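You operate a simulated robot arm through the tools that you are given. There is no shell and no other tool. Be economical: measure what you need, move in short steps, check, and stop when the job is done.

The job below is to be done with a simulated robot arm. You get a single attempt, and the scene is never put back.

JOB
Take the grey filter and put it on the shelf under the steel table. Then take the 9 lamp from the packing bench top and put it on the shelf under the pegs. Then count the job cards on the top of the grey bench, then put as many of the card sleeves from the top of the grey bench on the shelf under the wooden bench. Then take the white filter from the shelf under the grey bench and leave it on the top of the grey bench. Then put the blue insert from the top of the grey bench on the brown card divider there. Then open the right packing bench drawer, put the foam block on the top of the grey bench away in the inside of the right packing bench drawer and shut the drawer again. Then open the cooler door, put the steel tin on the top of the wooden bench away on the bottom of the water cooler, then shut the door. Then put the red bin on the shelf under the wooden bench away on the top of the crate table. Then lift the red bin lid open. Keep to this order. Set down upright: lamp, steel tin.
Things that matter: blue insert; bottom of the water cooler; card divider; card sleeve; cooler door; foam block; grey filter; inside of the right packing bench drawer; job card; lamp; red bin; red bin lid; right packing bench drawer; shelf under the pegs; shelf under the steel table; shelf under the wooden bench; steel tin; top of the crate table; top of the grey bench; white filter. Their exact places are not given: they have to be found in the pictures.

Only the result counts: the job must be done as asked and must still hold three seconds after the hand-in. Knocking over, shifting, dropping, spilling or breaking anything else fails it. Lids that push on must go on centred and level and be pressed home; caps that screw on are set level and turned clockwise until they are tight.

ROBOT AND FRAMES
A 7-joint arm with a two-finger parallel gripper on a trunk, on a base that drives. Base frame: it is fixed to the floor where the robot stands at the start and does not move with it; the origin is under the middle of the robot, x ahead of it, y to its left, z up. Lengths are in mm, angles in rad, forces in N, time in s.
With the tool pointing down near the work surface it reaches from about 100 to 740 mm from the robot's upright axis, wherever it stands. Its first joint turns from -2.897 to 2.897 rad. Places, roughly: blue insert [-750, -5500, 1000]; bottom of the water cooler [-4200, -6000, 100]; card divider [-500, -5500, 1000]; card sleeve [-250, -4750, 1000]; cooler door [-4100, -5800, 300]; foam block (6x6x5 cm) [-700, -6100, 900]; grey filter [1500, 0, 1000]; inside of the right packing bench drawer [1100, -200, 700]; job card [-250, -5250, 1000]; lamp [1250, 0, 1000]; red bin [-3250, -6250, 500]; red bin lid [-200, -4100, 400]; right packing bench drawer [1000, -200, 700]; shelf under the pegs [100, -3400, 900]; shelf under the steel table [-1800, -100, 300]; shelf under the wooden bench [-3400, -6300, 400]; steel tin [-3250, -6500, 1000]; top of the crate table [-4900, 2900, 900]; top of the grey bench [-600, -5300, 900]; white filter [-500, -4750, 250]. Payload 3.43 kg.
Tool frame: the origin (TCP) lies between the finger pads and is the grasp point; the fingertips stand 30 mm ahead of it; z points along the fingers, y is the line along which they close. Largest opening 94 mm; finger width 28, thickness 10; the body of the gripper, 50 by 96 mm, starts 55 mm behind the TCP.
Orientation is that of the tool frame in the base frame, as a unit quaternion [x, y, z, w]. With the fingers straight down and closing along the base's y, the tool's x points along the base's -x, its y along +y and its z along -z.

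CONTROLS
- The arm moves only by the tool step_arm. Its argument "deltas" is a list of rows, each a list of 7 numbers: the turn, a rotation vector about the tool's x, y, z in units of 5 degrees (1.0 is 5 degrees), then the shift along the tool's x, y, z in units of 20 mm (1.0 is 20 mm), then the finger opening in mm, from 0 to 94. In form: [[rx, ry, rz, x, y, z, hand], ...]. A call has 1 to 12 rows; each row shifts and turns the commanded pose from where the row before left it, along the tool's axes as they then stand. A call with a number of a shift or a turn outside -1 to 1 is refused whole. A row lasts 0.2 s, in which the tool goes at most 50 mm and 0.15 rad; a call with a longer step from one row to the next is refused whole, and so is a gripper value outside its range. A pose out of reach is approached as far as the arm can. The call stops where the force on the tool passes 40 N (or 10 N more than at its start, if that is more) or the arm is blocked; 0.2 s more then pass. Each finger travels about 45 mm/s and halts on what it meets, pressing with about 26 N; the grip force reading is that of the motor and also rises with nothing between the fingers. The clock runs only during rows and for 0.2 s after the last one: add rows that do not move to give the fingers time. It gives the time, the measured TCP pose, the force on the tool (base axes), the opening and the grip force at its end, in the units of the frame above (readings bear some noise), with the torque about the TCP (base axes, N m) and any sound that the robot's microphone picked up, and new pictures: "views" is both (left out), scene, wrist or none.
- Cameras (640 x 400 px; columns grow to the right, rows downward): "scene" is now at [515.3, 128.7, 1270.5]; the picture's right is [-0.68, -0.74, 0.00], its down [-0.27, 0.25, -0.93] and it looks along [0.69, -0.63, -0.37] (base axes); focal length 285 px, centre (320, 200). "wrist" rides on the gripper at [76, 14, -102] in the tool frame; the picture's right is [-0.18, 0.98, 0.00], its down [-0.75, -0.14, -0.64] and it looks along [-0.63, -0.12, 0.77] (tool axes); focal length 243 px, centre (320, 200).
- lift_body(by): slides the trunk up (or, below 0, down) by that many mm; the arm and the scene camera ride with it, the base frame stays. It gives what a move gives, with no picture.
- steer(legs): drives the robot by 1 to 6 legs, each [ahead, left, turn to the left] in mm, mm and rad, along the robot's own axes; the way and the turn of a leg run together, so that a leg with both is an arc; at most 1500 mm and 3.142 rad a leg. The arm and the cameras ride along, it lands a little off, and it stops where it bumps. It gives what a move gives, and a new picture of the scene camera.
- pan_tilt(pan, tilt): turns the head with the scene camera to pan (to the left, within 1.798 rad either way) and tilt (down, from -0.506 to 1.204), counted from straight ahead of the robot. It gives what a move gives, and a new picture of the scene camera.
- probe_pixels(camera, pixels): for up to 12 pixels [column, row] of the newest picture of that camera ("zoom" is the newest enlarged one), the place [x, y, z] in the base frame of the surface seen there, good to about 2 mm, but the place of the scene camera against the robot may be out by one fixed shift of up to 12 mm in any direction. No time passes.
- inspect(camera, box): a new picture of the part [left, top, right, bottom] of that camera's present view, enlarged. No time passes.
- close_job(): hands the job in; it is judged then, once.

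Work in short steps. Measure before you move; look again where a grasp or a placing could have gone wrong, and mend it. You have 371 turns and 360 pictures in all, those below and enlarged ones among them. Open the gripper and draw the arm clear of the work before you hand the job in, unless the task says otherwise; then end with one line.

The tools are called after ">>>" as a command line: name --pt "numbers of a row" for each row, then --argument value for the rest, lists and objects as JSON in quotes. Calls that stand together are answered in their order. step_arm: Moves the arm, as the interface text tells. Its arguments: {"type":"object","properties":{"deltas":{"type":"array"},"views":{"type":"string","enum":["both","scene","wrist","none"]}},"required":["deltas"]} The other tools are called the same way: lift_body (by) slides the trunk up or down; steer (legs) drives the base; pan_tilt (pan, tilt) turns the head that bears the scene camera; probe_pixels (camera, pixels) gives the place of the surface under pixels of a picture; inspect (camera, box) takes an enlarged picture of a part of a camera's view; close_job () hands the job in.

At the start:

```text
t: 0.0
ee_pos: [631.1, -176.7, 1181.4]
tool_rot: [0.0, 1.0, 0.0, 0.0]
wrist_force: [0.4, -0.6, 0.5]
moment: [0.01, 0.0, -0.02]
gripper_width: 94.1
finger_force: 0.1
trunk travel left (down, up): [-300.0, 310.0]
robot x, y, heading: [2.5, -4.1, 0.002]
head pan, tilt: [-0.742, 0.377]
```

scene: 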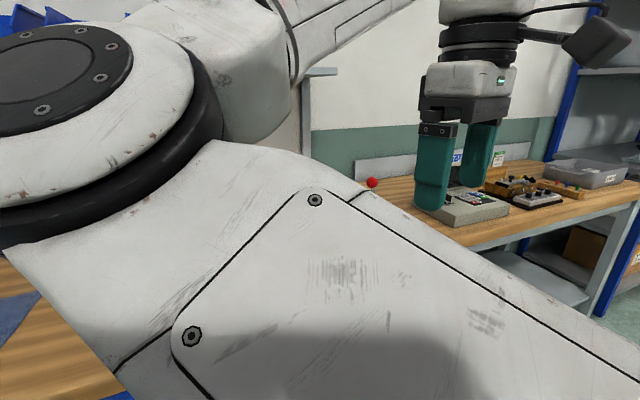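
wrist: 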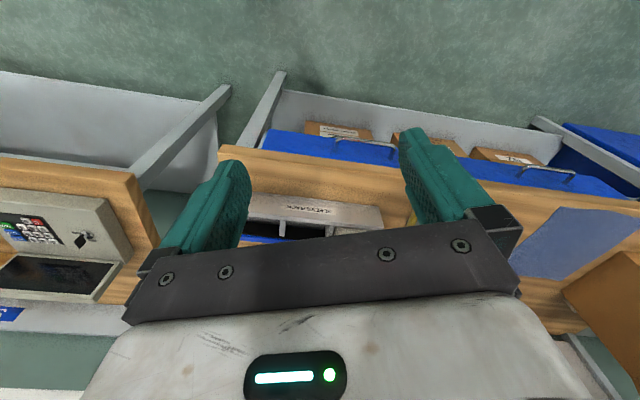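

The scene view is blocked by the arm; I turn the head to look straight ahead and left for the packing bench.

>>> pan_tilt --pan 0.3 --tilt 0.5

```text
t: 1.3
ee_pos: [631.1, -178.5, 1180.7]
tool_rot: [0.0, 1.0, 0.0, 0.0]
wrist_force: [0.3, 0.3, -0.9]
moment: [0.0, 0.02, 0.06]
gripper_width: 94.1
finger_force: 0.1
trunk travel left (down, up): [-300.0, 310.0]
robot x, y, heading: [0.1, -0.4, -0.002]
head pan, tilt: [0.3, 0.499]
```

scene: 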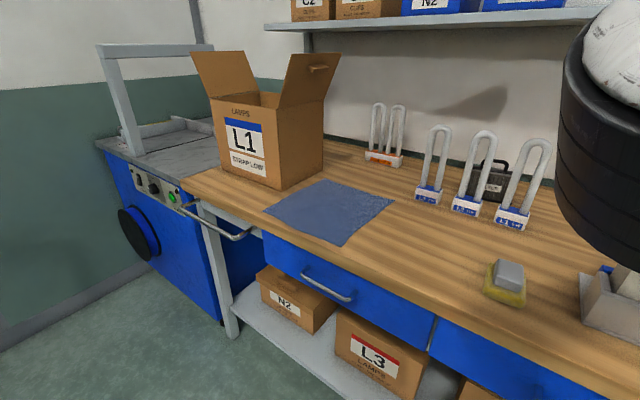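

Lamps at right (380-530, 100-230). I enlarge there to read the labels and look for the filter.

>>> inspect --camera "scene" --box '[340, 80, 560, 240]'

>>> inspect --camera "scene" --box '[440, 220, 640, 345]'

>>> probe_pixels --camera "scene" --pixels '[[428, 190], [466, 202], [512, 215], [383, 155], [490, 185], [505, 283], [510, 270], [600, 315], [330, 210], [450, 250], [433, 345], [330, 300]]'

```text
2.50 times, centred on (450, 160) of scene
```

zoom: 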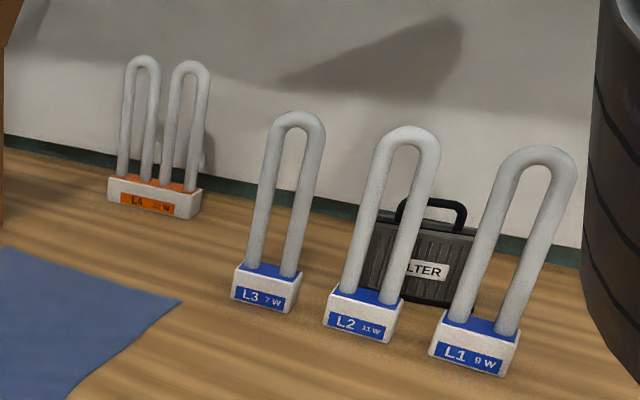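

```text
3.20 times, centred on (540, 282) of scene
```

zoom: 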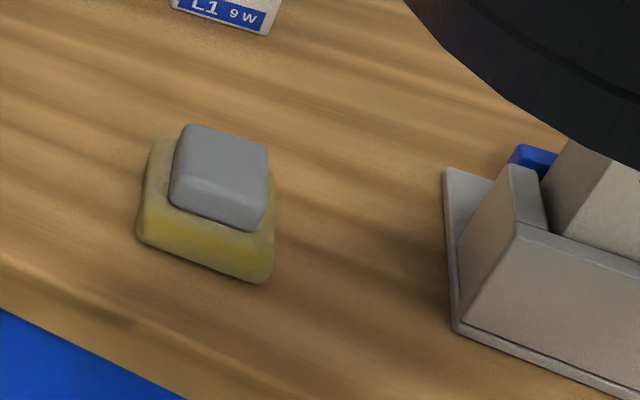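

```text
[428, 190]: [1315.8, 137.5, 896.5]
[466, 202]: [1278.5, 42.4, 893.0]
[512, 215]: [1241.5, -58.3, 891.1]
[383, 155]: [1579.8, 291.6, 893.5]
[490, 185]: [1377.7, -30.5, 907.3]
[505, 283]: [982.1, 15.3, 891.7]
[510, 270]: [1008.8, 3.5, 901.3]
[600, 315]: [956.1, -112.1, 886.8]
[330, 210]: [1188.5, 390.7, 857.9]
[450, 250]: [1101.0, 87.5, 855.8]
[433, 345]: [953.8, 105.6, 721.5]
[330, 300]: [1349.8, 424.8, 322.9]
```

L1 9 W is at about (1241,-58); the FILTER case stands behind at (1378,-30). I measure heights and the upper shelf.

>>> inspect --camera "scene" --box '[450, 130, 560, 240]'

>>> probe_pixels --camera "scene" --pixels '[[540, 143], [532, 180], [521, 180], [482, 135], [440, 130], [497, 162], [507, 166], [487, 177], [280, 27], [500, 20], [436, 340], [560, 12]]'

```text
3.64 times, centred on (505, 185) of scene
```

zoom: 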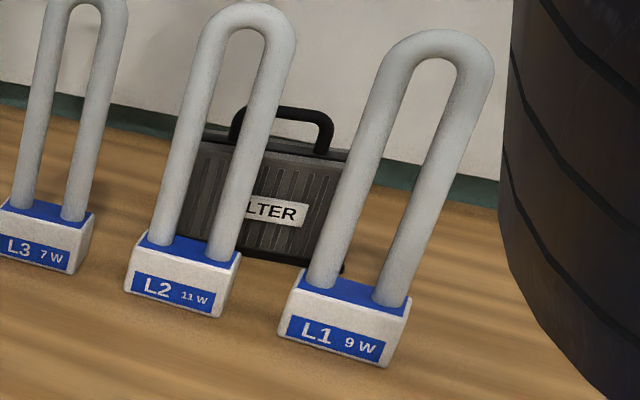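

```text
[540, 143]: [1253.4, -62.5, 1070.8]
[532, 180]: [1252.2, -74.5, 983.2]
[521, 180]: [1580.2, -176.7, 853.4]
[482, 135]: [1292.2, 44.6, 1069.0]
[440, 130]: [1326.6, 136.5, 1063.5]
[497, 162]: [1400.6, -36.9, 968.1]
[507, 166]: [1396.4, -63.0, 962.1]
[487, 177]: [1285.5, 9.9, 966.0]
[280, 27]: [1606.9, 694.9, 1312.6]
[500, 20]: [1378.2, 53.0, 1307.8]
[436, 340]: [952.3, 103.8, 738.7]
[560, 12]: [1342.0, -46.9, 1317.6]
```

The 9 W lamp is L1. The bench looks rotated about -0.34 rad; I probe its front edge to get the heading.

>>> probe_pixels --camera "scene" --pixels '[[275, 245], [420, 325], [290, 235], [400, 289], [530, 357], [203, 203], [350, 200], [485, 165], [500, 185], [493, 180]]'

>>> pan_tilt --pan 0.0 --tilt 1.2

```text
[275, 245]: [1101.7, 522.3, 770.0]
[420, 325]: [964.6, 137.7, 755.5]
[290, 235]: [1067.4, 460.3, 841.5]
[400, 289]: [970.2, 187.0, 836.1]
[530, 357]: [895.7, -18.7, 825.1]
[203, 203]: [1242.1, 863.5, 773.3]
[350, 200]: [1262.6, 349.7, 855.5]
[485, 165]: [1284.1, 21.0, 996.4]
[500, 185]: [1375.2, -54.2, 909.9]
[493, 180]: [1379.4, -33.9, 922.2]
```

```text
t: 2.4
ee_pos: [630.3, -177.9, 1181.1]
tool_rot: [0.001, 1.0, 0.0, 0.0]
wrist_force: [-0.2, 0.0, 0.1]
moment: [0.02, 0.02, 0.0]
gripper_width: 94.2
finger_force: 0.0
trunk travel left (down, up): [-300.0, 310.0]
robot x, y, heading: [0.8, 1.1, -0.003]
head pan, tilt: [0.0, 1.201]
```

scene: 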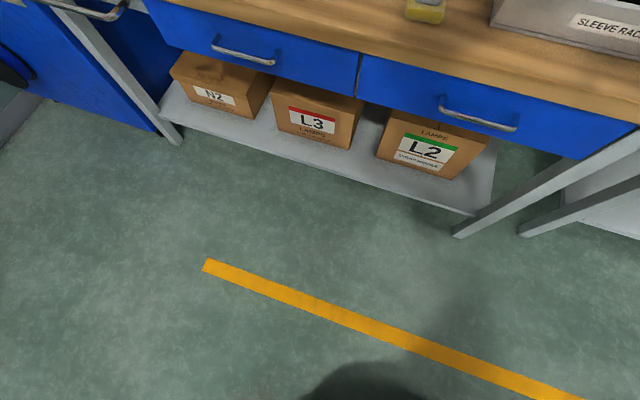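

Drawer face line gives heading -0.341. I probe the base front and the lower shelf edge for clearance.

>>> probe_pixels --camera "scene" --pixels '[[370, 380], [370, 364], [330, 395], [475, 210], [460, 235], [300, 155], [245, 62], [480, 127], [470, 112]]'

```text
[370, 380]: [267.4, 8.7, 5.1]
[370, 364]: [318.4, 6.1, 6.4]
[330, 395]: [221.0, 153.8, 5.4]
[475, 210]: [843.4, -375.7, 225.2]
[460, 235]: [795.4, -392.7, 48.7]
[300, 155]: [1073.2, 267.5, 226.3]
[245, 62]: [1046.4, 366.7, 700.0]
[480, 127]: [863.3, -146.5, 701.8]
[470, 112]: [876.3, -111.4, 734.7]
```

Turn to face the bench, shift left in line with the filter, and come partway closer.

>>> steer --legs '[[0, 0, -0.341], [0, 400, 0], [350, 0, 0]]'

>>> pan_tilt --pan 0.0 --tilt 0.4

```text
t: 7.8
ee_pos: [1004.8, -100.9, 1181.3]
tool_rot: [0.163, 0.987, 0.0, 0.0]
wrist_force: [0.8, -0.3, -0.3]
moment: [0.03, -0.01, 0.0]
gripper_width: 94.0
finger_force: 0.0
trunk travel left (down, up): [-300.0, 310.0]
robot x, y, heading: [465.2, 263.6, -0.326]
head pan, tilt: [0.0, 1.201]
```

scene: 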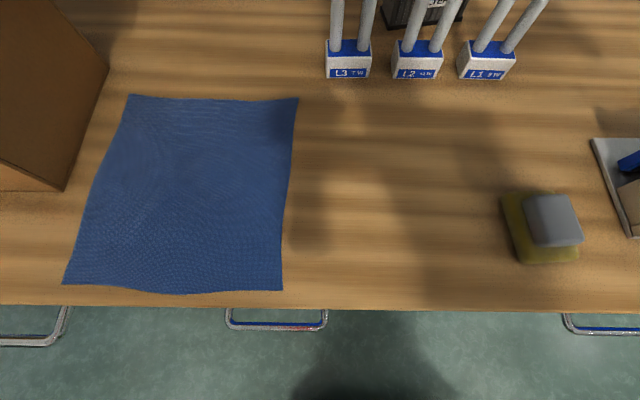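

```text
t: 8.9
ee_pos: [1006.4, -101.6, 1180.2]
tool_rot: [0.163, 0.987, 0.0, 0.0]
wrist_force: [-0.7, 0.3, 0.7]
moment: [0.01, 0.0, 0.01]
gripper_width: 94.0
finger_force: 0.0
trunk travel left (down, up): [-300.0, 310.0]
robot x, y, heading: [466.7, 265.0, -0.326]
head pan, tilt: [0.0, 0.4]
```

scene: 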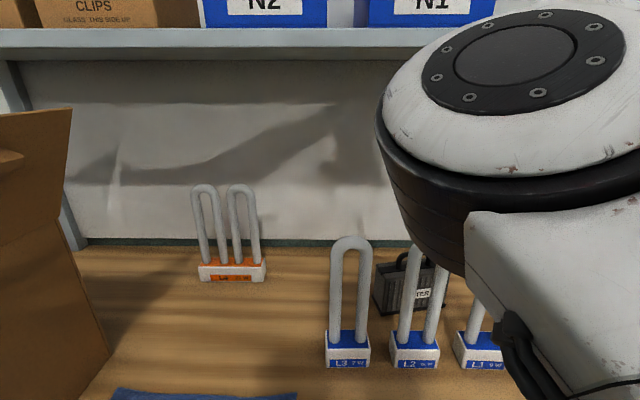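

I get a wrist picture to see the filter.

>>> step_arm --pt "0 0 0 0 -1 0 94" --pt "0 0 0 0 -1 0 94" --pt "0 0 0 0 -1 0 94" --pt "0 0 0 0 -1 0 94" --pt "0 0 0 0 -1 0 94"

```text
t: 10.1
ee_pos: [972.8, -195.8, 1181.5]
tool_rot: [0.163, 0.987, 0.0, 0.0]
wrist_force: [0.8, 0.7, -0.3]
moment: [0.02, 0.02, -0.01]
gripper_width: 94.0
finger_force: 0.0
trunk travel left (down, up): [-300.0, 310.0]
robot x, y, heading: [467.3, 266.2, -0.327]
head pan, tilt: [0.0, 0.4]
```

scene: 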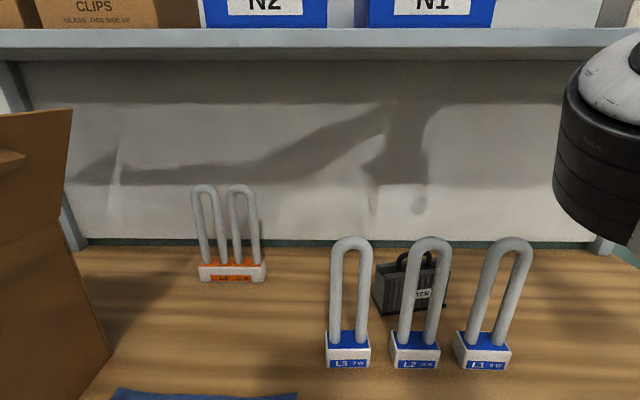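
wrist: 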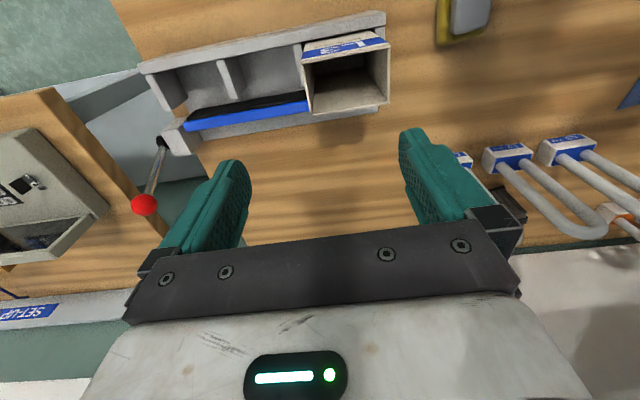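

The arm is clear; the filter is at (410,285) in scene. I zoom and probe.

>>> inspect --camera "scene" --box '[360, 235, 460, 325]'

>>> probe_pixels --camera "scene" --pixels '[[398, 262], [402, 256], [415, 252], [405, 266], [380, 267], [392, 268], [382, 285], [378, 305], [411, 280], [382, 264], [418, 257], [430, 237]]'

```text
4.44 times, centred on (410, 280) of scene
```

zoom: 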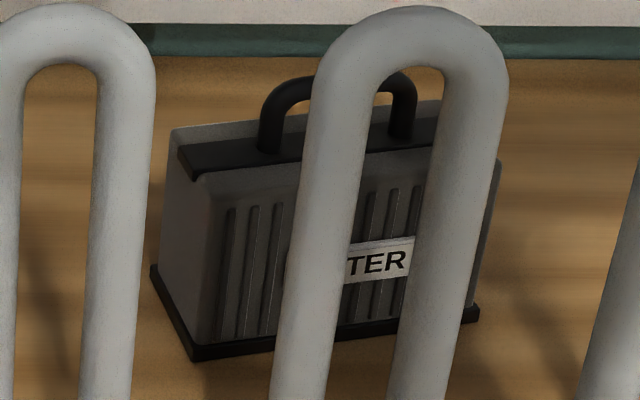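

```text
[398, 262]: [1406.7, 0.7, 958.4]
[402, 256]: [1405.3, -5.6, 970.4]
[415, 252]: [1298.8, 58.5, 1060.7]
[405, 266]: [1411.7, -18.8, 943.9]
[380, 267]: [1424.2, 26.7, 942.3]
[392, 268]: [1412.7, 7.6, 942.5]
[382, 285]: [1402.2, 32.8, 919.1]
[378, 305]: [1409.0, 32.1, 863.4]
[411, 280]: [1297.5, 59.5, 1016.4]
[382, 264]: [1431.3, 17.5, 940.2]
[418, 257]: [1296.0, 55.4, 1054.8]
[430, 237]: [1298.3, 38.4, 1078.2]
```

I probe handle points through the zoom picture.

>>> probe_pixels --camera "zoom" --pixels '[[290, 88], [272, 105], [268, 145], [398, 82], [405, 100], [402, 130], [195, 150], [290, 145], [175, 130], [195, 178], [490, 170], [425, 105]]'

```text
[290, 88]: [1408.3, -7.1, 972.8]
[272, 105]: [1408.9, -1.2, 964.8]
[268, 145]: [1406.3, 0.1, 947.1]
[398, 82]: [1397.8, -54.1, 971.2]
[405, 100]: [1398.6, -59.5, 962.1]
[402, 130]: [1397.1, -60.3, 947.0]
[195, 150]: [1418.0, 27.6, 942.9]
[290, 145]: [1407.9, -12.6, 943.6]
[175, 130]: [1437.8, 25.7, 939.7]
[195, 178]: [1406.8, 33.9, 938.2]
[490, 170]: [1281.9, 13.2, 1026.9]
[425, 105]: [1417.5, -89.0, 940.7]
```

I look back with the head to see how far the base reaches.

>>> pan_tilt --pan 1.79 --tilt 1.1

```text
t: 11.9
ee_pos: [972.3, -195.4, 1182.2]
tool_rot: [0.163, 0.987, 0.0, 0.0]
wrist_force: [0.6, -0.3, 0.4]
moment: [-0.02, 0.01, 0.05]
gripper_width: 93.9
finger_force: 0.0
trunk travel left (down, up): [-300.0, 310.0]
robot x, y, heading: [466.9, 269.1, -0.325]
head pan, tilt: [1.791, 1.1]
```

scene: 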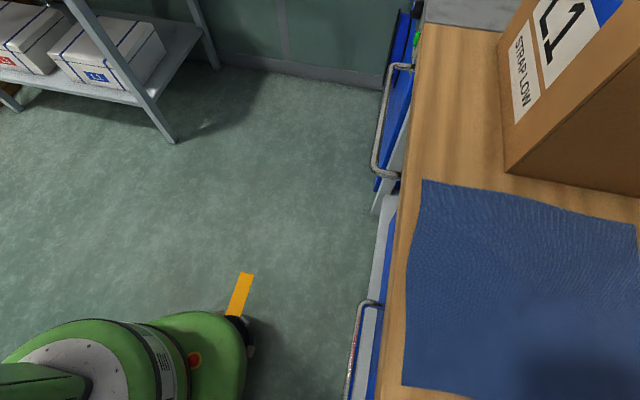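

The base (green) is at lower left; I probe its edges.

>>> probe_pixels --camera "scene" --pixels '[[244, 345], [250, 352], [215, 320], [240, 385], [150, 360], [60, 330], [30, 385], [350, 360], [384, 170], [245, 380], [110, 375]]'

```text
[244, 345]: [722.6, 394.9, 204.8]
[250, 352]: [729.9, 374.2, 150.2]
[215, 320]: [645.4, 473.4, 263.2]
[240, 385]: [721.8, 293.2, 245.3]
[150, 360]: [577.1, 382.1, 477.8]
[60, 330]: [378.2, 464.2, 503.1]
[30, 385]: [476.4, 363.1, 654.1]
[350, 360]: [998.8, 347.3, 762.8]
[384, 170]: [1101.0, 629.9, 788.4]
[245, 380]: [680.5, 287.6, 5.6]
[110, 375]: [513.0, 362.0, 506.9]
```

Base low part reaches ~245 mm ahead, so I can drive ~285 mm more. First I retract the tool 180 mm and turn it -99° so the fingers will close across the handle.

>>> step_arm --pt "0 0 0 1 0 0 94" --pt "0 0 0 1 0 0 94" --pt "0 0 0 1 0 0 94" --pt "0 0 0 1 0 0 94" --pt "0 0 0 1 0 0 94" --pt "0 0 0 1 0 0 94" --pt "0 0 0 1 0 0 94" --pt "0 0 0 1 0 0 94" --pt "0 0 0 1 0 0 94" --pt "0 0 -1 0 0 0 94" --pt "0 0 -1 0 0 0 94" --pt "0 0 -1 0 0 0 94" --views "none"

>>> step_arm --pt "0 0 -1 0 0 0 94" --pt "0 0 -1 0 0 0 94" --pt "0 0 -1 0 0 0 94" --pt "0 0 -1 0 0 0 94" --pt "0 0 -1 0 0 0 94" --pt "0 0 -1 0 0 0 94" --pt "0 0 -1 0 0 0 94" --pt "0 0 -1 0 0 0 94" --pt "0 0 -1 0 0 0 94" --pt "0 0 -1 0 0 0 94" --pt "0 0 -1 0 0 0 94" --pt "0 0 -1 0 0 0 94" --views "none"

>>> step_arm --pt "0 0 -1 0 0 0 94" --pt "0 0 -1 0 0 0 94" --pt "0 0 -1 0 0 0 94" --pt "0 0 -1 0 0 0 94" --pt "0 0 -0.77 0 0 0 94" --views "wrist"

```text
t: 14.5
ee_pos: [801.9, -137.9, 1179.8]
tool_rot: [0.033, 0.999, 0.001, 0.0]
wrist_force: [0.1, -0.6, -0.1]
moment: [-0.03, 0.02, 0.01]
gripper_width: 94.1
finger_force: 0.0
trunk travel left (down, up): [-300.0, 310.0]
robot x, y, heading: [464.9, 268.7, -0.327]
head pan, tilt: [1.791, 1.1]
```

```text
t: 17.1
ee_pos: [902.8, -153.6, 1175.3]
tool_rot: [-0.469, 0.883, 0.006, -0.008]
wrist_force: [0.5, 0.0, 0.4]
moment: [0.0, -0.04, 0.01]
gripper_width: 93.9
finger_force: 0.0
out of reach, approached as far as the arm can: row 9, 10, 11, 12
trunk travel left (down, up): [-300.0, 310.0]
robot x, y, heading: [461.7, 269.7, -0.327]
head pan, tilt: [1.791, 1.1]
```

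```text
t: 18.3
ee_pos: [1036.4, -151.8, 1174.8]
tool_rot: [-0.64, 0.768, 0.006, -0.008]
wrist_force: [0.0, -0.2, 0.0]
moment: [-0.03, -0.01, 0.0]
gripper_width: 93.8
finger_force: 0.0
out of reach, approached as far as the arm can: row 1, 2, 3, 4, 5
trunk travel left (down, up): [-300.0, 310.0]
robot x, y, heading: [464.0, 271.4, -0.331]
head pan, tilt: [1.791, 1.1]
```

wrist: 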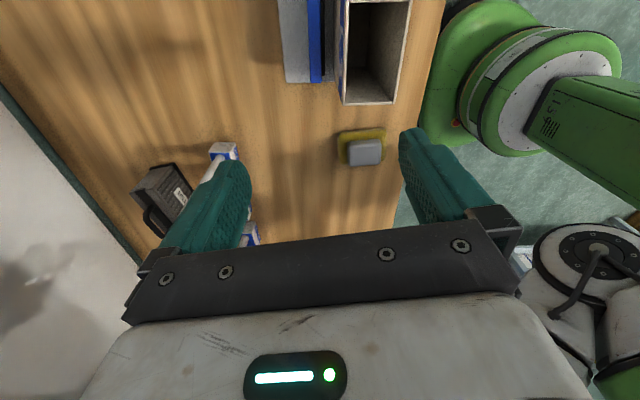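

Joint 7 limits that direction; I turn the tool the other way by 180° (camera to the left).

>>> step_arm --pt "0 0 1 0 0 0 94" --pt "0 0 1 0 0 0 94" --pt "0 0 1 0 0 0 94" --pt "0 0 1 0 0 0 94" --pt "0 0 1 0 0 0 94" --pt "0 0 1 0 0 0 94" --pt "0 0 1 0 0 0 94" --pt "0 0 1 0 0 0 94" --pt "0 0 1 0 0 0 94" --pt "0 0 1 0 0 0 94" --pt "0 0 1 0 0 0 94" --pt "0 0 1 0 0 0 94" --views "none"

>>> step_arm --pt "0 0 1 0 0 0 94" --pt "0 0 1 0 0 0 94" --pt "0 0 1 0 0 0 94" --pt "0 0 1 0 0 0 94" --pt "0 0 1 0 0 0 94" --pt "0 0 1 0 0 0 94" --pt "0 0 1 0 0 0 94" --pt "0 0 1 0 0 0 94" --pt "0 0 1 0 0 0 94" --pt "0 0 1 0 0 0 94" --pt "0 0 1 0 0 0 94" --pt "0 0 1 0 0 0 94" --views "none"

>>> step_arm --pt "0 0 1 0 0 0 94" --pt "0 0 1 0 0 0 94" --pt "0 0 1 0 0 0 94" --pt "0 0 1 0 0 0 94" --pt "0 0 1 0 0 0 94" --pt "0 0 1 0 0 0 94" --pt "0 0 1 0 0 0 94" --pt "0 0 1 0 0 0 94" --pt "0 0 1 0 0 0 94" --pt "0 0 1 0 0 0 94" --pt "0 0 1 0 0 0 94" --pt "0 0 1 0 0 0 94" --views "wrist"

```text
t: 20.9
ee_pos: [1033.4, -152.2, 1178.2]
tool_rot: [-0.173, 0.985, 0.0, 0.0]
wrist_force: [-1.0, 0.2, 0.1]
moment: [0.06, 0.0, 0.0]
gripper_width: 93.9
finger_force: 0.2
trunk travel left (down, up): [-300.0, 310.0]
robot x, y, heading: [470.1, 268.6, -0.327]
head pan, tilt: [1.791, 1.1]
```

```text
t: 23.5
ee_pos: [1035.5, -150.7, 1177.8]
tool_rot: [0.342, 0.94, 0.0, 0.0]
wrist_force: [0.2, 0.7, -0.2]
moment: [0.02, 0.02, -0.01]
gripper_width: 93.7
finger_force: 0.1
trunk travel left (down, up): [-300.0, 310.0]
robot x, y, heading: [463.6, 267.7, -0.329]
head pan, tilt: [1.791, 1.1]
```

```text
t: 26.1
ee_pos: [1033.5, -151.1, 1177.2]
tool_rot: [0.766, 0.642, 0.0, 0.0]
wrist_force: [-0.6, 0.4, -0.6]
moment: [-0.03, 0.03, -0.03]
gripper_width: 93.8
finger_force: 0.1
trunk travel left (down, up): [-300.0, 310.0]
robot x, y, heading: [462.1, 270.8, -0.332]
head pan, tilt: [1.791, 1.1]
```

wrist: 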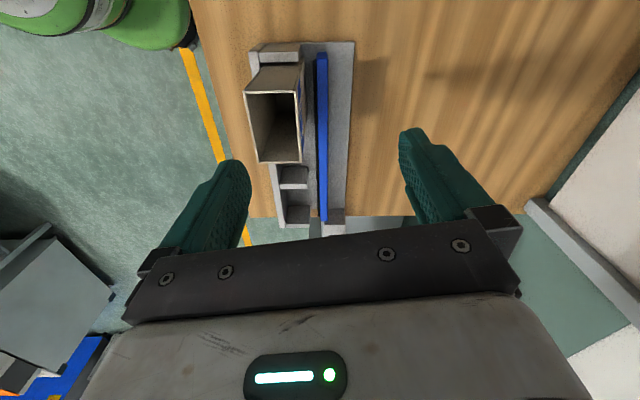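

Orientation is right now. I retract along -y by 220 mm before driving closer.

>>> step_arm --pt "0 0 0 0 -1 0 94" --pt "0 0 0 0 -1 0 94" --pt "0 0 0 0 -1 0 94" --pt "0 0 0 0 -1 0 94" --pt "0 0 0 0 -1 0 94" --pt "0 0 0 0 -1 0 94" --pt "0 0 0 0 -1 0 94" --pt "0 0 0 0 -1 0 94" --pt "0 0 0 0 -1 0 94" --pt "0 0 0 0 -1 0 94" --pt "0 0 0 0 -1 0 94" --views "none"

>>> pan_tilt --pan -0.3 --tilt 0.5

```text
t: 28.5
ee_pos: [818.3, -112.1, 1178.2]
tool_rot: [0.766, 0.643, 0.0, 0.001]
wrist_force: [0.5, 0.1, 0.6]
moment: [0.0, 0.01, -0.02]
gripper_width: 93.9
finger_force: 0.0
trunk travel left (down, up): [-300.0, 310.0]
robot x, y, heading: [465.1, 266.4, -0.329]
head pan, tilt: [1.791, 1.1]
```

```text
t: 30.5
ee_pos: [818.6, -113.3, 1177.6]
tool_rot: [0.766, 0.643, 0.0, 0.0]
wrist_force: [0.3, 1.2, -1.1]
moment: [0.0, -0.03, -0.02]
gripper_width: 94.1
finger_force: 0.1
trunk travel left (down, up): [-300.0, 310.0]
robot x, y, heading: [465.0, 268.8, -0.325]
head pan, tilt: [-0.3, 0.499]
```

scene: 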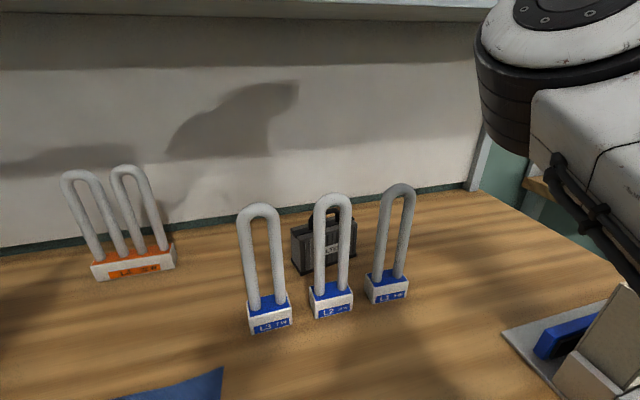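

I probe the shelf post, rack and bench end before driving in.

>>> probe_pixels --camera "scene" --pixels '[[470, 180], [478, 150], [505, 205], [615, 300], [545, 345], [510, 335], [640, 290], [420, 15], [150, 5]]'

>>> steer --legs '[[0, 0, -0.014], [280, 0, 0]]'

```text
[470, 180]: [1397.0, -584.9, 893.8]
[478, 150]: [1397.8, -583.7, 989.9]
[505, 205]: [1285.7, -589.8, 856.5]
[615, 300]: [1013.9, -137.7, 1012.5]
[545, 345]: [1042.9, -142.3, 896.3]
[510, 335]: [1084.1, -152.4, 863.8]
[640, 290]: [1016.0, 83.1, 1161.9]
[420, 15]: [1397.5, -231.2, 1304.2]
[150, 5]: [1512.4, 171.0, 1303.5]
```

```text
t: 32.6
ee_pos: [1015.4, -194.3, 1178.6]
tool_rot: [0.774, 0.633, -0.001, -0.004]
wrist_force: [0.4, -0.2, 0.0]
moment: [-0.01, 0.03, 0.03]
gripper_width: 94.1
finger_force: 0.1
trunk travel left (down, up): [-300.0, 310.0]
robot x, y, heading: [673.6, 195.4, -0.351]
head pan, tilt: [-0.3, 0.499]
stopped in leg 2: the robot was blocked; the commanded pose is now the measured one
```

scene: 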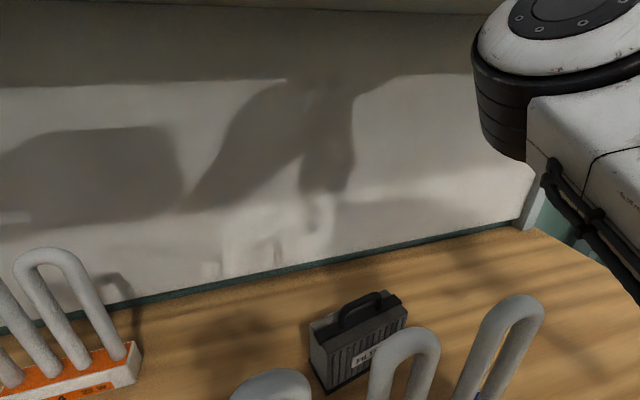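

The base was blocked after ~220 mm. I look down to see what is touching.

>>> pan_tilt --pan 1.6 --tilt 1.2

>>> probe_pixels --camera "wrist" --pixels '[[320, 100]]'

```text
t: 34.5
ee_pos: [1016.0, -194.0, 1178.4]
tool_rot: [0.774, 0.633, -0.001, -0.003]
wrist_force: [-0.5, -0.9, -1.1]
moment: [-0.03, -0.01, -0.03]
gripper_width: 93.9
finger_force: 0.0
trunk travel left (down, up): [-300.0, 310.0]
robot x, y, heading: [678.6, 195.9, -0.35]
head pan, tilt: [1.6, 1.201]
```

scene: 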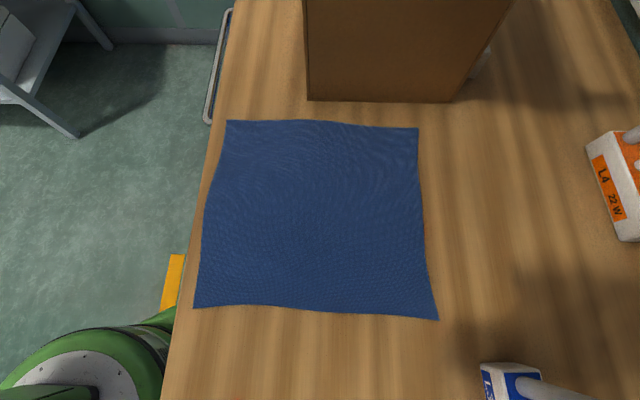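

```text
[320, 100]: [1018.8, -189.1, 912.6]
```

>>> probe_pixels --camera "scene" --pixels '[[160, 345], [150, 360], [165, 320], [172, 315], [185, 310], [130, 370], [175, 340]]'

```text
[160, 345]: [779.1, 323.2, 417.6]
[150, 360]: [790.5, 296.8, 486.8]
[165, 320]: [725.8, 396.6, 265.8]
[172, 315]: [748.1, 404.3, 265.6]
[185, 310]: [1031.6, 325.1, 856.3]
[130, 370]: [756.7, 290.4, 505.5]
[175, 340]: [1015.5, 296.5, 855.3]
```

Nothing visibly dangerous; I'll work from here. I move the tool beyond the rack to the right of L1, part way down.

>>> step_arm --pt "0 0 -0.3 0.43 1 0.3 94" --pt "0 0 0 0.43 1 0.4 94" --pt "0 0 0 0.43 1 0.4 94" --pt "0 0 0 0.43 1 0.5 94" --pt "0 0 0 0.43 1 0.6 94" --pt "0 0 0 0.43 1 0.6 94" --pt "0 0 0 0.43 1 0.6 94" --views "none"

>>> pan_tilt --pan -0.5 --tilt 0.45

```text
t: 36.1
ee_pos: [1172.2, -163.3, 1108.4]
tool_rot: [0.766, 0.643, -0.001, -0.003]
wrist_force: [-0.7, -0.4, -0.2]
moment: [-0.02, -0.02, 0.02]
gripper_width: 93.9
finger_force: 0.1
trunk travel left (down, up): [-300.0, 310.0]
robot x, y, heading: [680.6, 193.3, -0.353]
head pan, tilt: [1.6, 1.201]
```

```text
t: 38.1
ee_pos: [1170.8, -162.1, 1107.4]
tool_rot: [0.765, 0.644, -0.001, -0.004]
wrist_force: [0.0, -0.5, -0.2]
moment: [0.01, -0.02, 0.01]
gripper_width: 93.8
finger_force: 0.1
trunk travel left (down, up): [-300.0, 310.0]
robot x, y, heading: [676.6, 194.5, -0.347]
head pan, tilt: [-0.499, 0.45]
```

scene: 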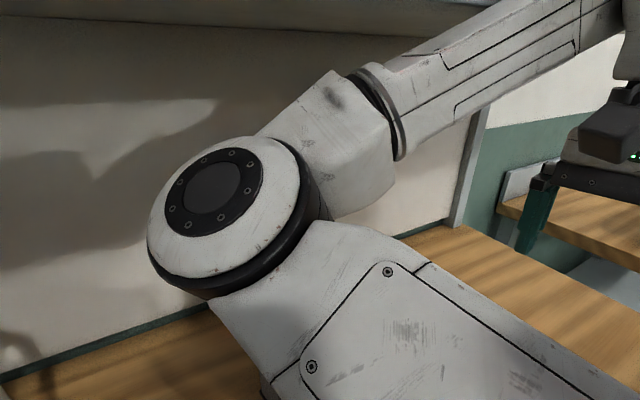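

The elbow is in view, close to the lamps region; I probe its place.

>>> probe_pixels --camera "scene" --pixels '[[210, 195], [160, 270], [270, 300], [360, 150], [500, 50], [220, 330], [310, 190], [440, 360], [265, 380]]'

```text
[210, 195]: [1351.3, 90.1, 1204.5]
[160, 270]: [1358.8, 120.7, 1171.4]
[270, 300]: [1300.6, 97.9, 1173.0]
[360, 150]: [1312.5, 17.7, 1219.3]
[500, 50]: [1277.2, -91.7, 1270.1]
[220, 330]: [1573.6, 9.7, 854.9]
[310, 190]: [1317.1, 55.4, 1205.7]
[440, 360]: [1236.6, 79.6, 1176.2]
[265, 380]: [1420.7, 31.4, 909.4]
```

Elbow sits at z≈1200, above the lamps (1085) and below the shelf (1305). I lower while advancing, watching the elbow.

>>> step_arm --pt "0 0 0 0 0.3 1 94" --pt "0 0 0 0 0.5 1 94" --pt "0 0 0 0 0.6 1 94" --pt "0 0 0 0 0.6 1 94" --views "scene"

>>> probe_pixels --camera "scene" --pixels '[[210, 195], [160, 270], [270, 300], [360, 150], [500, 50], [310, 190]]'

```text
t: 39.1
ee_pos: [1207.3, -168.5, 1034.2]
tool_rot: [0.766, 0.643, 0.007, 0.002]
wrist_force: [-0.6, 0.1, -0.9]
moment: [0.0, -0.04, 0.0]
gripper_width: 94.0
finger_force: 0.0
trunk travel left (down, up): [-300.0, 310.0]
robot x, y, heading: [680.5, 191.2, -0.349]
head pan, tilt: [-0.499, 0.45]
```

scene: 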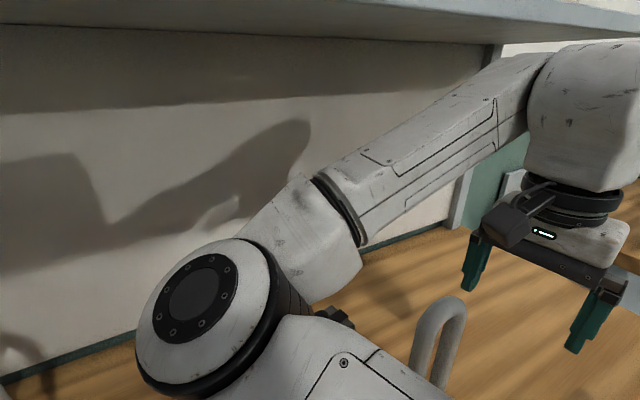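

```text
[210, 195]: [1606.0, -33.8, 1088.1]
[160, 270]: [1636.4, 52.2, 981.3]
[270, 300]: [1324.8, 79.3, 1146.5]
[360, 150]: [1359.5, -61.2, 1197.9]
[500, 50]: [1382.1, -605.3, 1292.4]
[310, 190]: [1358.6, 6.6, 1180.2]
```

The elbow lowers as the tool does. I look at the whole arm to understand its layout.

>>> pan_tilt --pan -0.7 --tilt 1.1

```text
t: 40.1
ee_pos: [1206.0, -169.0, 1031.4]
tool_rot: [0.766, 0.643, 0.007, 0.002]
wrist_force: [-0.6, -0.2, -0.2]
moment: [0.0, -0.03, 0.02]
gripper_width: 94.0
finger_force: 0.1
trunk travel left (down, up): [-300.0, 310.0]
robot x, y, heading: [682.8, 188.7, -0.35]
head pan, tilt: [-0.7, 1.1]
```

scene: 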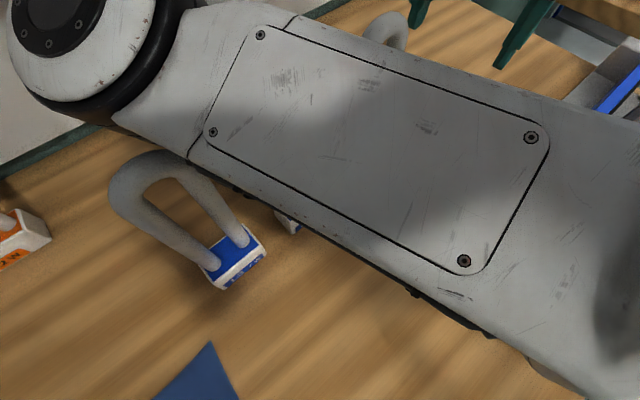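

>>> probe_pixels --camera "scene" --pixels '[[50, 25], [90, 110], [400, 150], [230, 60], [480, 265], [620, 350], [190, 165], [150, 165], [560, 370], [600, 130], [330, 240]]'

```text
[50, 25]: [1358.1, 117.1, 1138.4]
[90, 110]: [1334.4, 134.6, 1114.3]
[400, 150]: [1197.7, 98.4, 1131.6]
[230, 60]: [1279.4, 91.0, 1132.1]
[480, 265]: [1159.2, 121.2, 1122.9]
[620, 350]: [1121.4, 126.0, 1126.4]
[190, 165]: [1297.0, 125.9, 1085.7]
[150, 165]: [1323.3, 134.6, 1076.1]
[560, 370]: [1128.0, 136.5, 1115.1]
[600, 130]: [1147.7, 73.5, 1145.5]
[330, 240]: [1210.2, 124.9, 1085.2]
```

The upper arm is only just over lamp L2/L3 – too close. I reverse the last move and rise at once.

>>> step_arm --pt "0 0 0 0 -0.6 -1 94" --pt "0 0 0 0 -0.6 -1 94" --pt "0 0 0 0 -0.5 -1 94" --pt "0 0 0 0 -0.3 -1 94" --pt "0 0 0 0 -0.5 -1 94" --pt "0 0 0 0 -0.5 -1 94" --pt "0 0 0 0 -0.5 -1 94" --views "none"

>>> steer --legs '[[-250, 0, 0]]'

>>> pan_tilt --pan -0.4 --tilt 0.6

```text
t: 41.7
ee_pos: [1141.8, -151.7, 1154.6]
tool_rot: [0.766, 0.643, -0.003, -0.013]
wrist_force: [0.0, -0.7, 0.0]
moment: [0.0, 0.02, -0.04]
gripper_width: 94.1
finger_force: 0.0
trunk travel left (down, up): [-300.0, 310.0]
robot x, y, heading: [678.3, 191.9, -0.35]
head pan, tilt: [-0.7, 1.1]
```

```text
t: 43.5
ee_pos: [908.0, -73.1, 1168.3]
tool_rot: [0.766, 0.642, -0.001, -0.004]
wrist_force: [0.1, -0.8, -0.3]
moment: [-0.02, -0.01, 0.01]
gripper_width: 93.8
finger_force: 0.0
trunk travel left (down, up): [-300.0, 310.0]
robot x, y, heading: [446.0, 276.0, -0.353]
head pan, tilt: [-0.7, 1.1]
```

scene: 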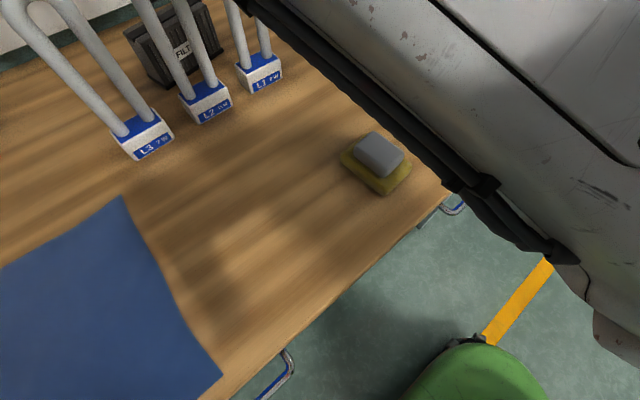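

```text
t: 44.4
ee_pos: [908.1, -73.1, 1167.7]
tool_rot: [0.767, 0.642, -0.002, -0.005]
wrist_force: [0.4, -0.1, -0.1]
moment: [0.02, -0.01, -0.02]
gripper_width: 94.1
finger_force: 0.0
trunk travel left (down, up): [-300.0, 310.0]
robot x, y, heading: [443.0, 276.5, -0.355]
head pan, tilt: [-0.4, 0.6]
```

scene: 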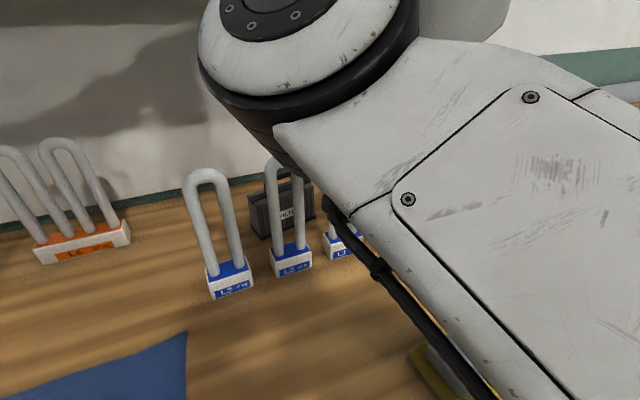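

Lamps all still stand as before. I test how far the arm extends forward from here.

>>> step_arm --pt "0 0 0 0 1 0 94" --pt "0 0 0 0 1 0 94" --pt "0 0 0 0 1 0 94" --pt "0 0 0 0 1 0 94" --pt "0 0 0 0 1 0 94" --pt "0 0 0 0 1 0 94" --pt "0 0 0 0 1 0 94" --pt "0 0 0 0 1 0 94" --pt "0 0 0 0 1 0 94" --pt "0 0 0 0 1 0 94" --pt "0 0 0 0 1 0 94" --pt "0 0 0 0 1 0 94" --views "scene"

```text
t: 47.0
ee_pos: [1143.6, -116.1, 1165.3]
tool_rot: [0.766, 0.642, -0.001, -0.003]
wrist_force: [0.2, -0.6, 0.0]
moment: [0.0, 0.0, -0.02]
gripper_width: 94.1
finger_force: 0.1
trunk travel left (down, up): [-300.0, 310.0]
robot x, y, heading: [442.9, 278.8, -0.359]
head pan, tilt: [-0.4, 0.6]
```

scene: 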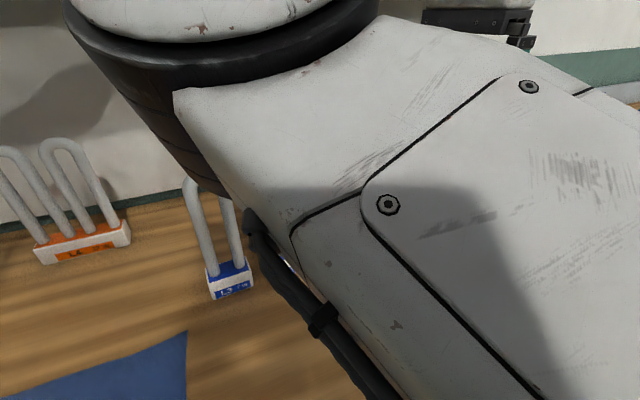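

Reach is longer than feared, so I can stay back. I shift right (s≈215) and descend partway, then check the elbow.

>>> step_arm --pt "0 0 0 -0.8 0.3 0 94" --pt "0 0 0 -0.8 0.3 0 94" --pt "0 0 0 -0.8 0.3 0 94" --pt "0 0 0 -0.8 0.3 0 94" --pt "0 0 0 0 0 1 94" --pt "0 0 0 0 0 1 94" --pt "0 0 0 0 0 1 94" --pt "0 0 0 0 0 1 94" --views "none"

>>> pan_tilt --pan -0.1 --tilt 0.7

>>> probe_pixels --camera "scene" --pixels '[[200, 20], [300, 100], [400, 60], [300, 160], [500, 100], [400, 200], [500, 250], [600, 50]]'

```text
t: 48.8
ee_pos: [1155.9, -181.6, 1087.7]
tool_rot: [0.767, 0.642, -0.001, -0.004]
wrist_force: [0.2, 0.3, 0.0]
moment: [0.02, -0.02, -0.02]
gripper_width: 93.8
finger_force: 0.1
trunk travel left (down, up): [-300.0, 310.0]
robot x, y, heading: [445.1, 280.4, -0.354]
head pan, tilt: [-0.4, 0.6]
```

```text
t: 49.6
ee_pos: [1156.8, -182.6, 1085.3]
tool_rot: [0.767, 0.642, -0.001, -0.003]
wrist_force: [0.1, 0.3, -0.9]
moment: [0.02, 0.05, -0.06]
gripper_width: 93.9
finger_force: 0.1
trunk travel left (down, up): [-300.0, 310.0]
robot x, y, heading: [444.6, 278.0, -0.353]
head pan, tilt: [-0.099, 0.7]
```

scene: 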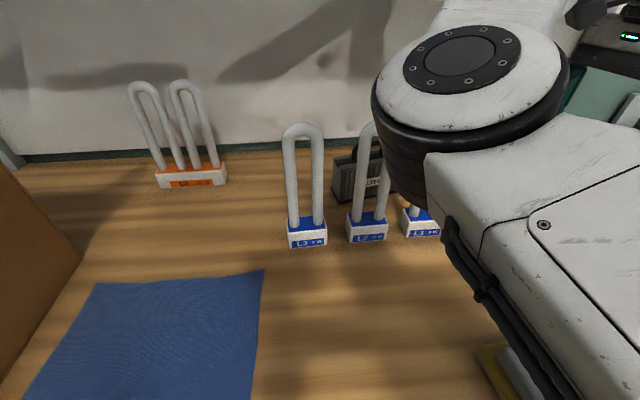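

```text
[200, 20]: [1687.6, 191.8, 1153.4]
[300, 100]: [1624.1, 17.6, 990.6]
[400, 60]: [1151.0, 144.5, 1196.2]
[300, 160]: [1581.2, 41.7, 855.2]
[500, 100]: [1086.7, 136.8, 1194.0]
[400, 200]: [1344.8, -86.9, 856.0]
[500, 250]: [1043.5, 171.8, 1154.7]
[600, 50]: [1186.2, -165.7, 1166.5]
```

Elbow is now in front of the lamps, at d≈1020. I descend to z≈1000 and advance under the shelf, right of L1.

>>> step_arm --pt "0 0 0 0 0 1 94" --pt "0 0 0 0 0 1 94" --pt "0 0 0 -0.17 0.98 1 94" --pt "0 0 0 -0.17 0.98 1 94" --pt "0 0 0 -0.17 0.98 0.2 94" --pt "0 0 0 -0.17 0.98 0 94" --pt "0 0 0 -0.17 0.98 0 94" --views "scene"

>>> probe_pixels --camera "scene" --pixels '[[400, 60], [500, 100], [400, 120], [450, 200], [500, 250], [600, 50]]'

```text
t: 51.2
ee_pos: [1248.6, -215.1, 1001.2]
tool_rot: [0.767, 0.642, 0.0, -0.004]
wrist_force: [-0.1, 0.4, 1.2]
moment: [0.02, 0.0, -0.01]
gripper_width: 94.0
finger_force: 0.1
trunk travel left (down, up): [-300.0, 310.0]
robot x, y, heading: [450.1, 276.8, -0.36]
head pan, tilt: [-0.099, 0.7]
```

scene: 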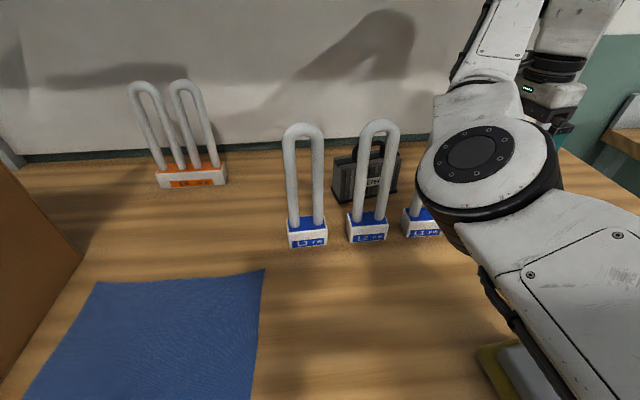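

```text
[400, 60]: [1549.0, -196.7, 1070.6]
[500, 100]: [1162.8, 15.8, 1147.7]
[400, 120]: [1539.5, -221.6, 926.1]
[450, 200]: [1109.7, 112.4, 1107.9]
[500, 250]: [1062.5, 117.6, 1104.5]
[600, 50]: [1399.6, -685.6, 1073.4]
```

Good clearance so far. Continue 80 mm deeper.

>>> step_arm --pt "0 0 0 -0.17 0.98 0 94" --pt "0 0 0 -0.17 0.98 0 94" --pt "0 0 0 -0.17 0.98 0 94" --pt "0 0 0 -0.17 0.98 0 94"

```text
t: 52.2
ee_pos: [1323.0, -239.8, 1006.1]
tool_rot: [0.761, 0.649, 0.0, 0.008]
wrist_force: [-0.5, 0.3, -1.9]
moment: [-0.03, 0.04, -0.04]
gripper_width: 93.9
finger_force: 0.1
out of reach, approached as far as the arm can: row 4
trunk travel left (down, up): [-300.0, 310.0]
robot x, y, heading: [444.8, 279.4, -0.349]
head pan, tilt: [-0.099, 0.7]
```

scene: 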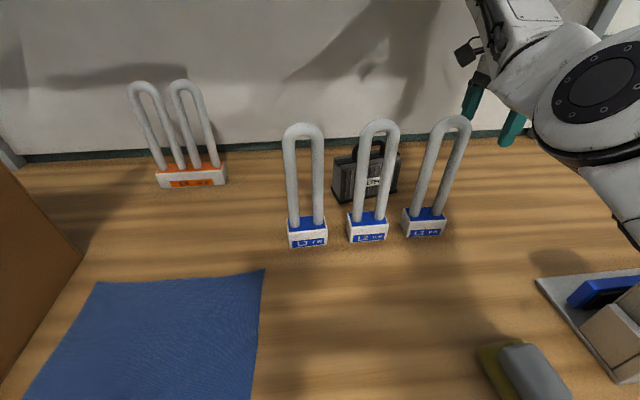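
wrist: 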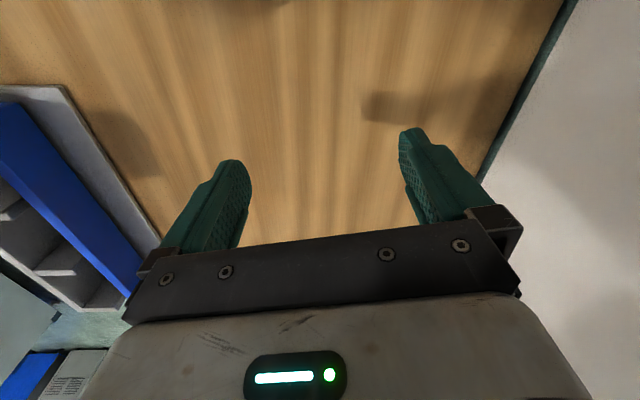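

The arm is nearly straight, free of lamps. I calibrate scene vs wrist camera on the rack plate corner (scene (537,279), wrist (62,87)) and lamp.

>>> probe_pixels --camera "scene" --pixels '[[538, 279], [541, 281], [376, 141], [358, 156], [382, 152], [410, 150], [346, 150], [361, 143], [372, 181]]'

>>> probe_pixels --camera "wrist" --pixels '[[61, 89], [58, 92], [550, 40]]'

>>> inspect --camera "scene" --box '[310, 110, 430, 210]'

```text
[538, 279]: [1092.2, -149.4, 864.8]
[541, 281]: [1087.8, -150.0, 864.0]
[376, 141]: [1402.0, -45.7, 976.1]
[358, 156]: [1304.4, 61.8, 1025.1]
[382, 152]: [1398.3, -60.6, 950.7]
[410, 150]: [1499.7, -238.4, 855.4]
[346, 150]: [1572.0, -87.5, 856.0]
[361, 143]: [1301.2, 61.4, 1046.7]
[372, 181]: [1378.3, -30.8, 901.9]
```

```text
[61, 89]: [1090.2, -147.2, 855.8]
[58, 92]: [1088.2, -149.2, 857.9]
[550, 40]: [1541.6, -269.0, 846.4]
```

```text
4.00 times, centred on (370, 160) of scene
```

zoom: 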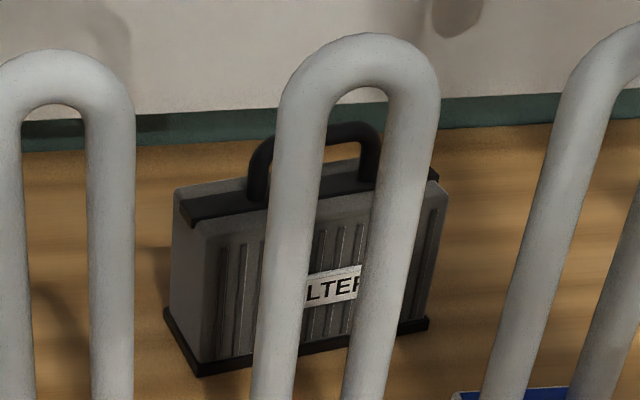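

Scene reads about 8 mm high in z, xy agree. Handle bar centre ≈ (1408,-31,961). I slide left behind the lamps along the bar, half way first.

>>> step_arm --pt "0 0 0 1 0.22 0 94" --pt "0 0 0 1 0.22 0 94" --pt "0 0 0 1 0.22 0 94" --pt "0 0 0 1 0.22 0 94" --pt "0 0 0 1 0.22 0 94" --views "scene"

```text
t: 53.4
ee_pos: [1363.7, -148.1, 999.9]
tool_rot: [0.766, 0.642, -0.001, -0.004]
wrist_force: [0.3, 0.1, 0.1]
moment: [-0.02, 0.0, 0.02]
gripper_width: 94.0
finger_force: 0.1
trunk travel left (down, up): [-300.0, 310.0]
robot x, y, heading: [450.1, 279.3, -0.354]
head pan, tilt: [-0.099, 0.7]
```

scene: 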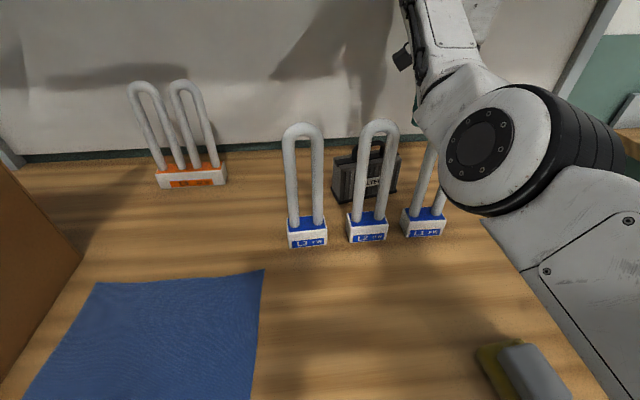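

>>> probe_pixels --camera "scene" --pixels '[[500, 130], [455, 185], [430, 115], [445, 60], [420, 90], [480, 212], [403, 60]]'

```text
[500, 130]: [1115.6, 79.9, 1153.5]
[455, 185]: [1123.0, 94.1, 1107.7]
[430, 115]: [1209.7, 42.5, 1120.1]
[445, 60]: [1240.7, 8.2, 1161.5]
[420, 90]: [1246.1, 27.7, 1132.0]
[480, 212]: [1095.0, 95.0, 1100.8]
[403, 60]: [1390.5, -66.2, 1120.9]
```

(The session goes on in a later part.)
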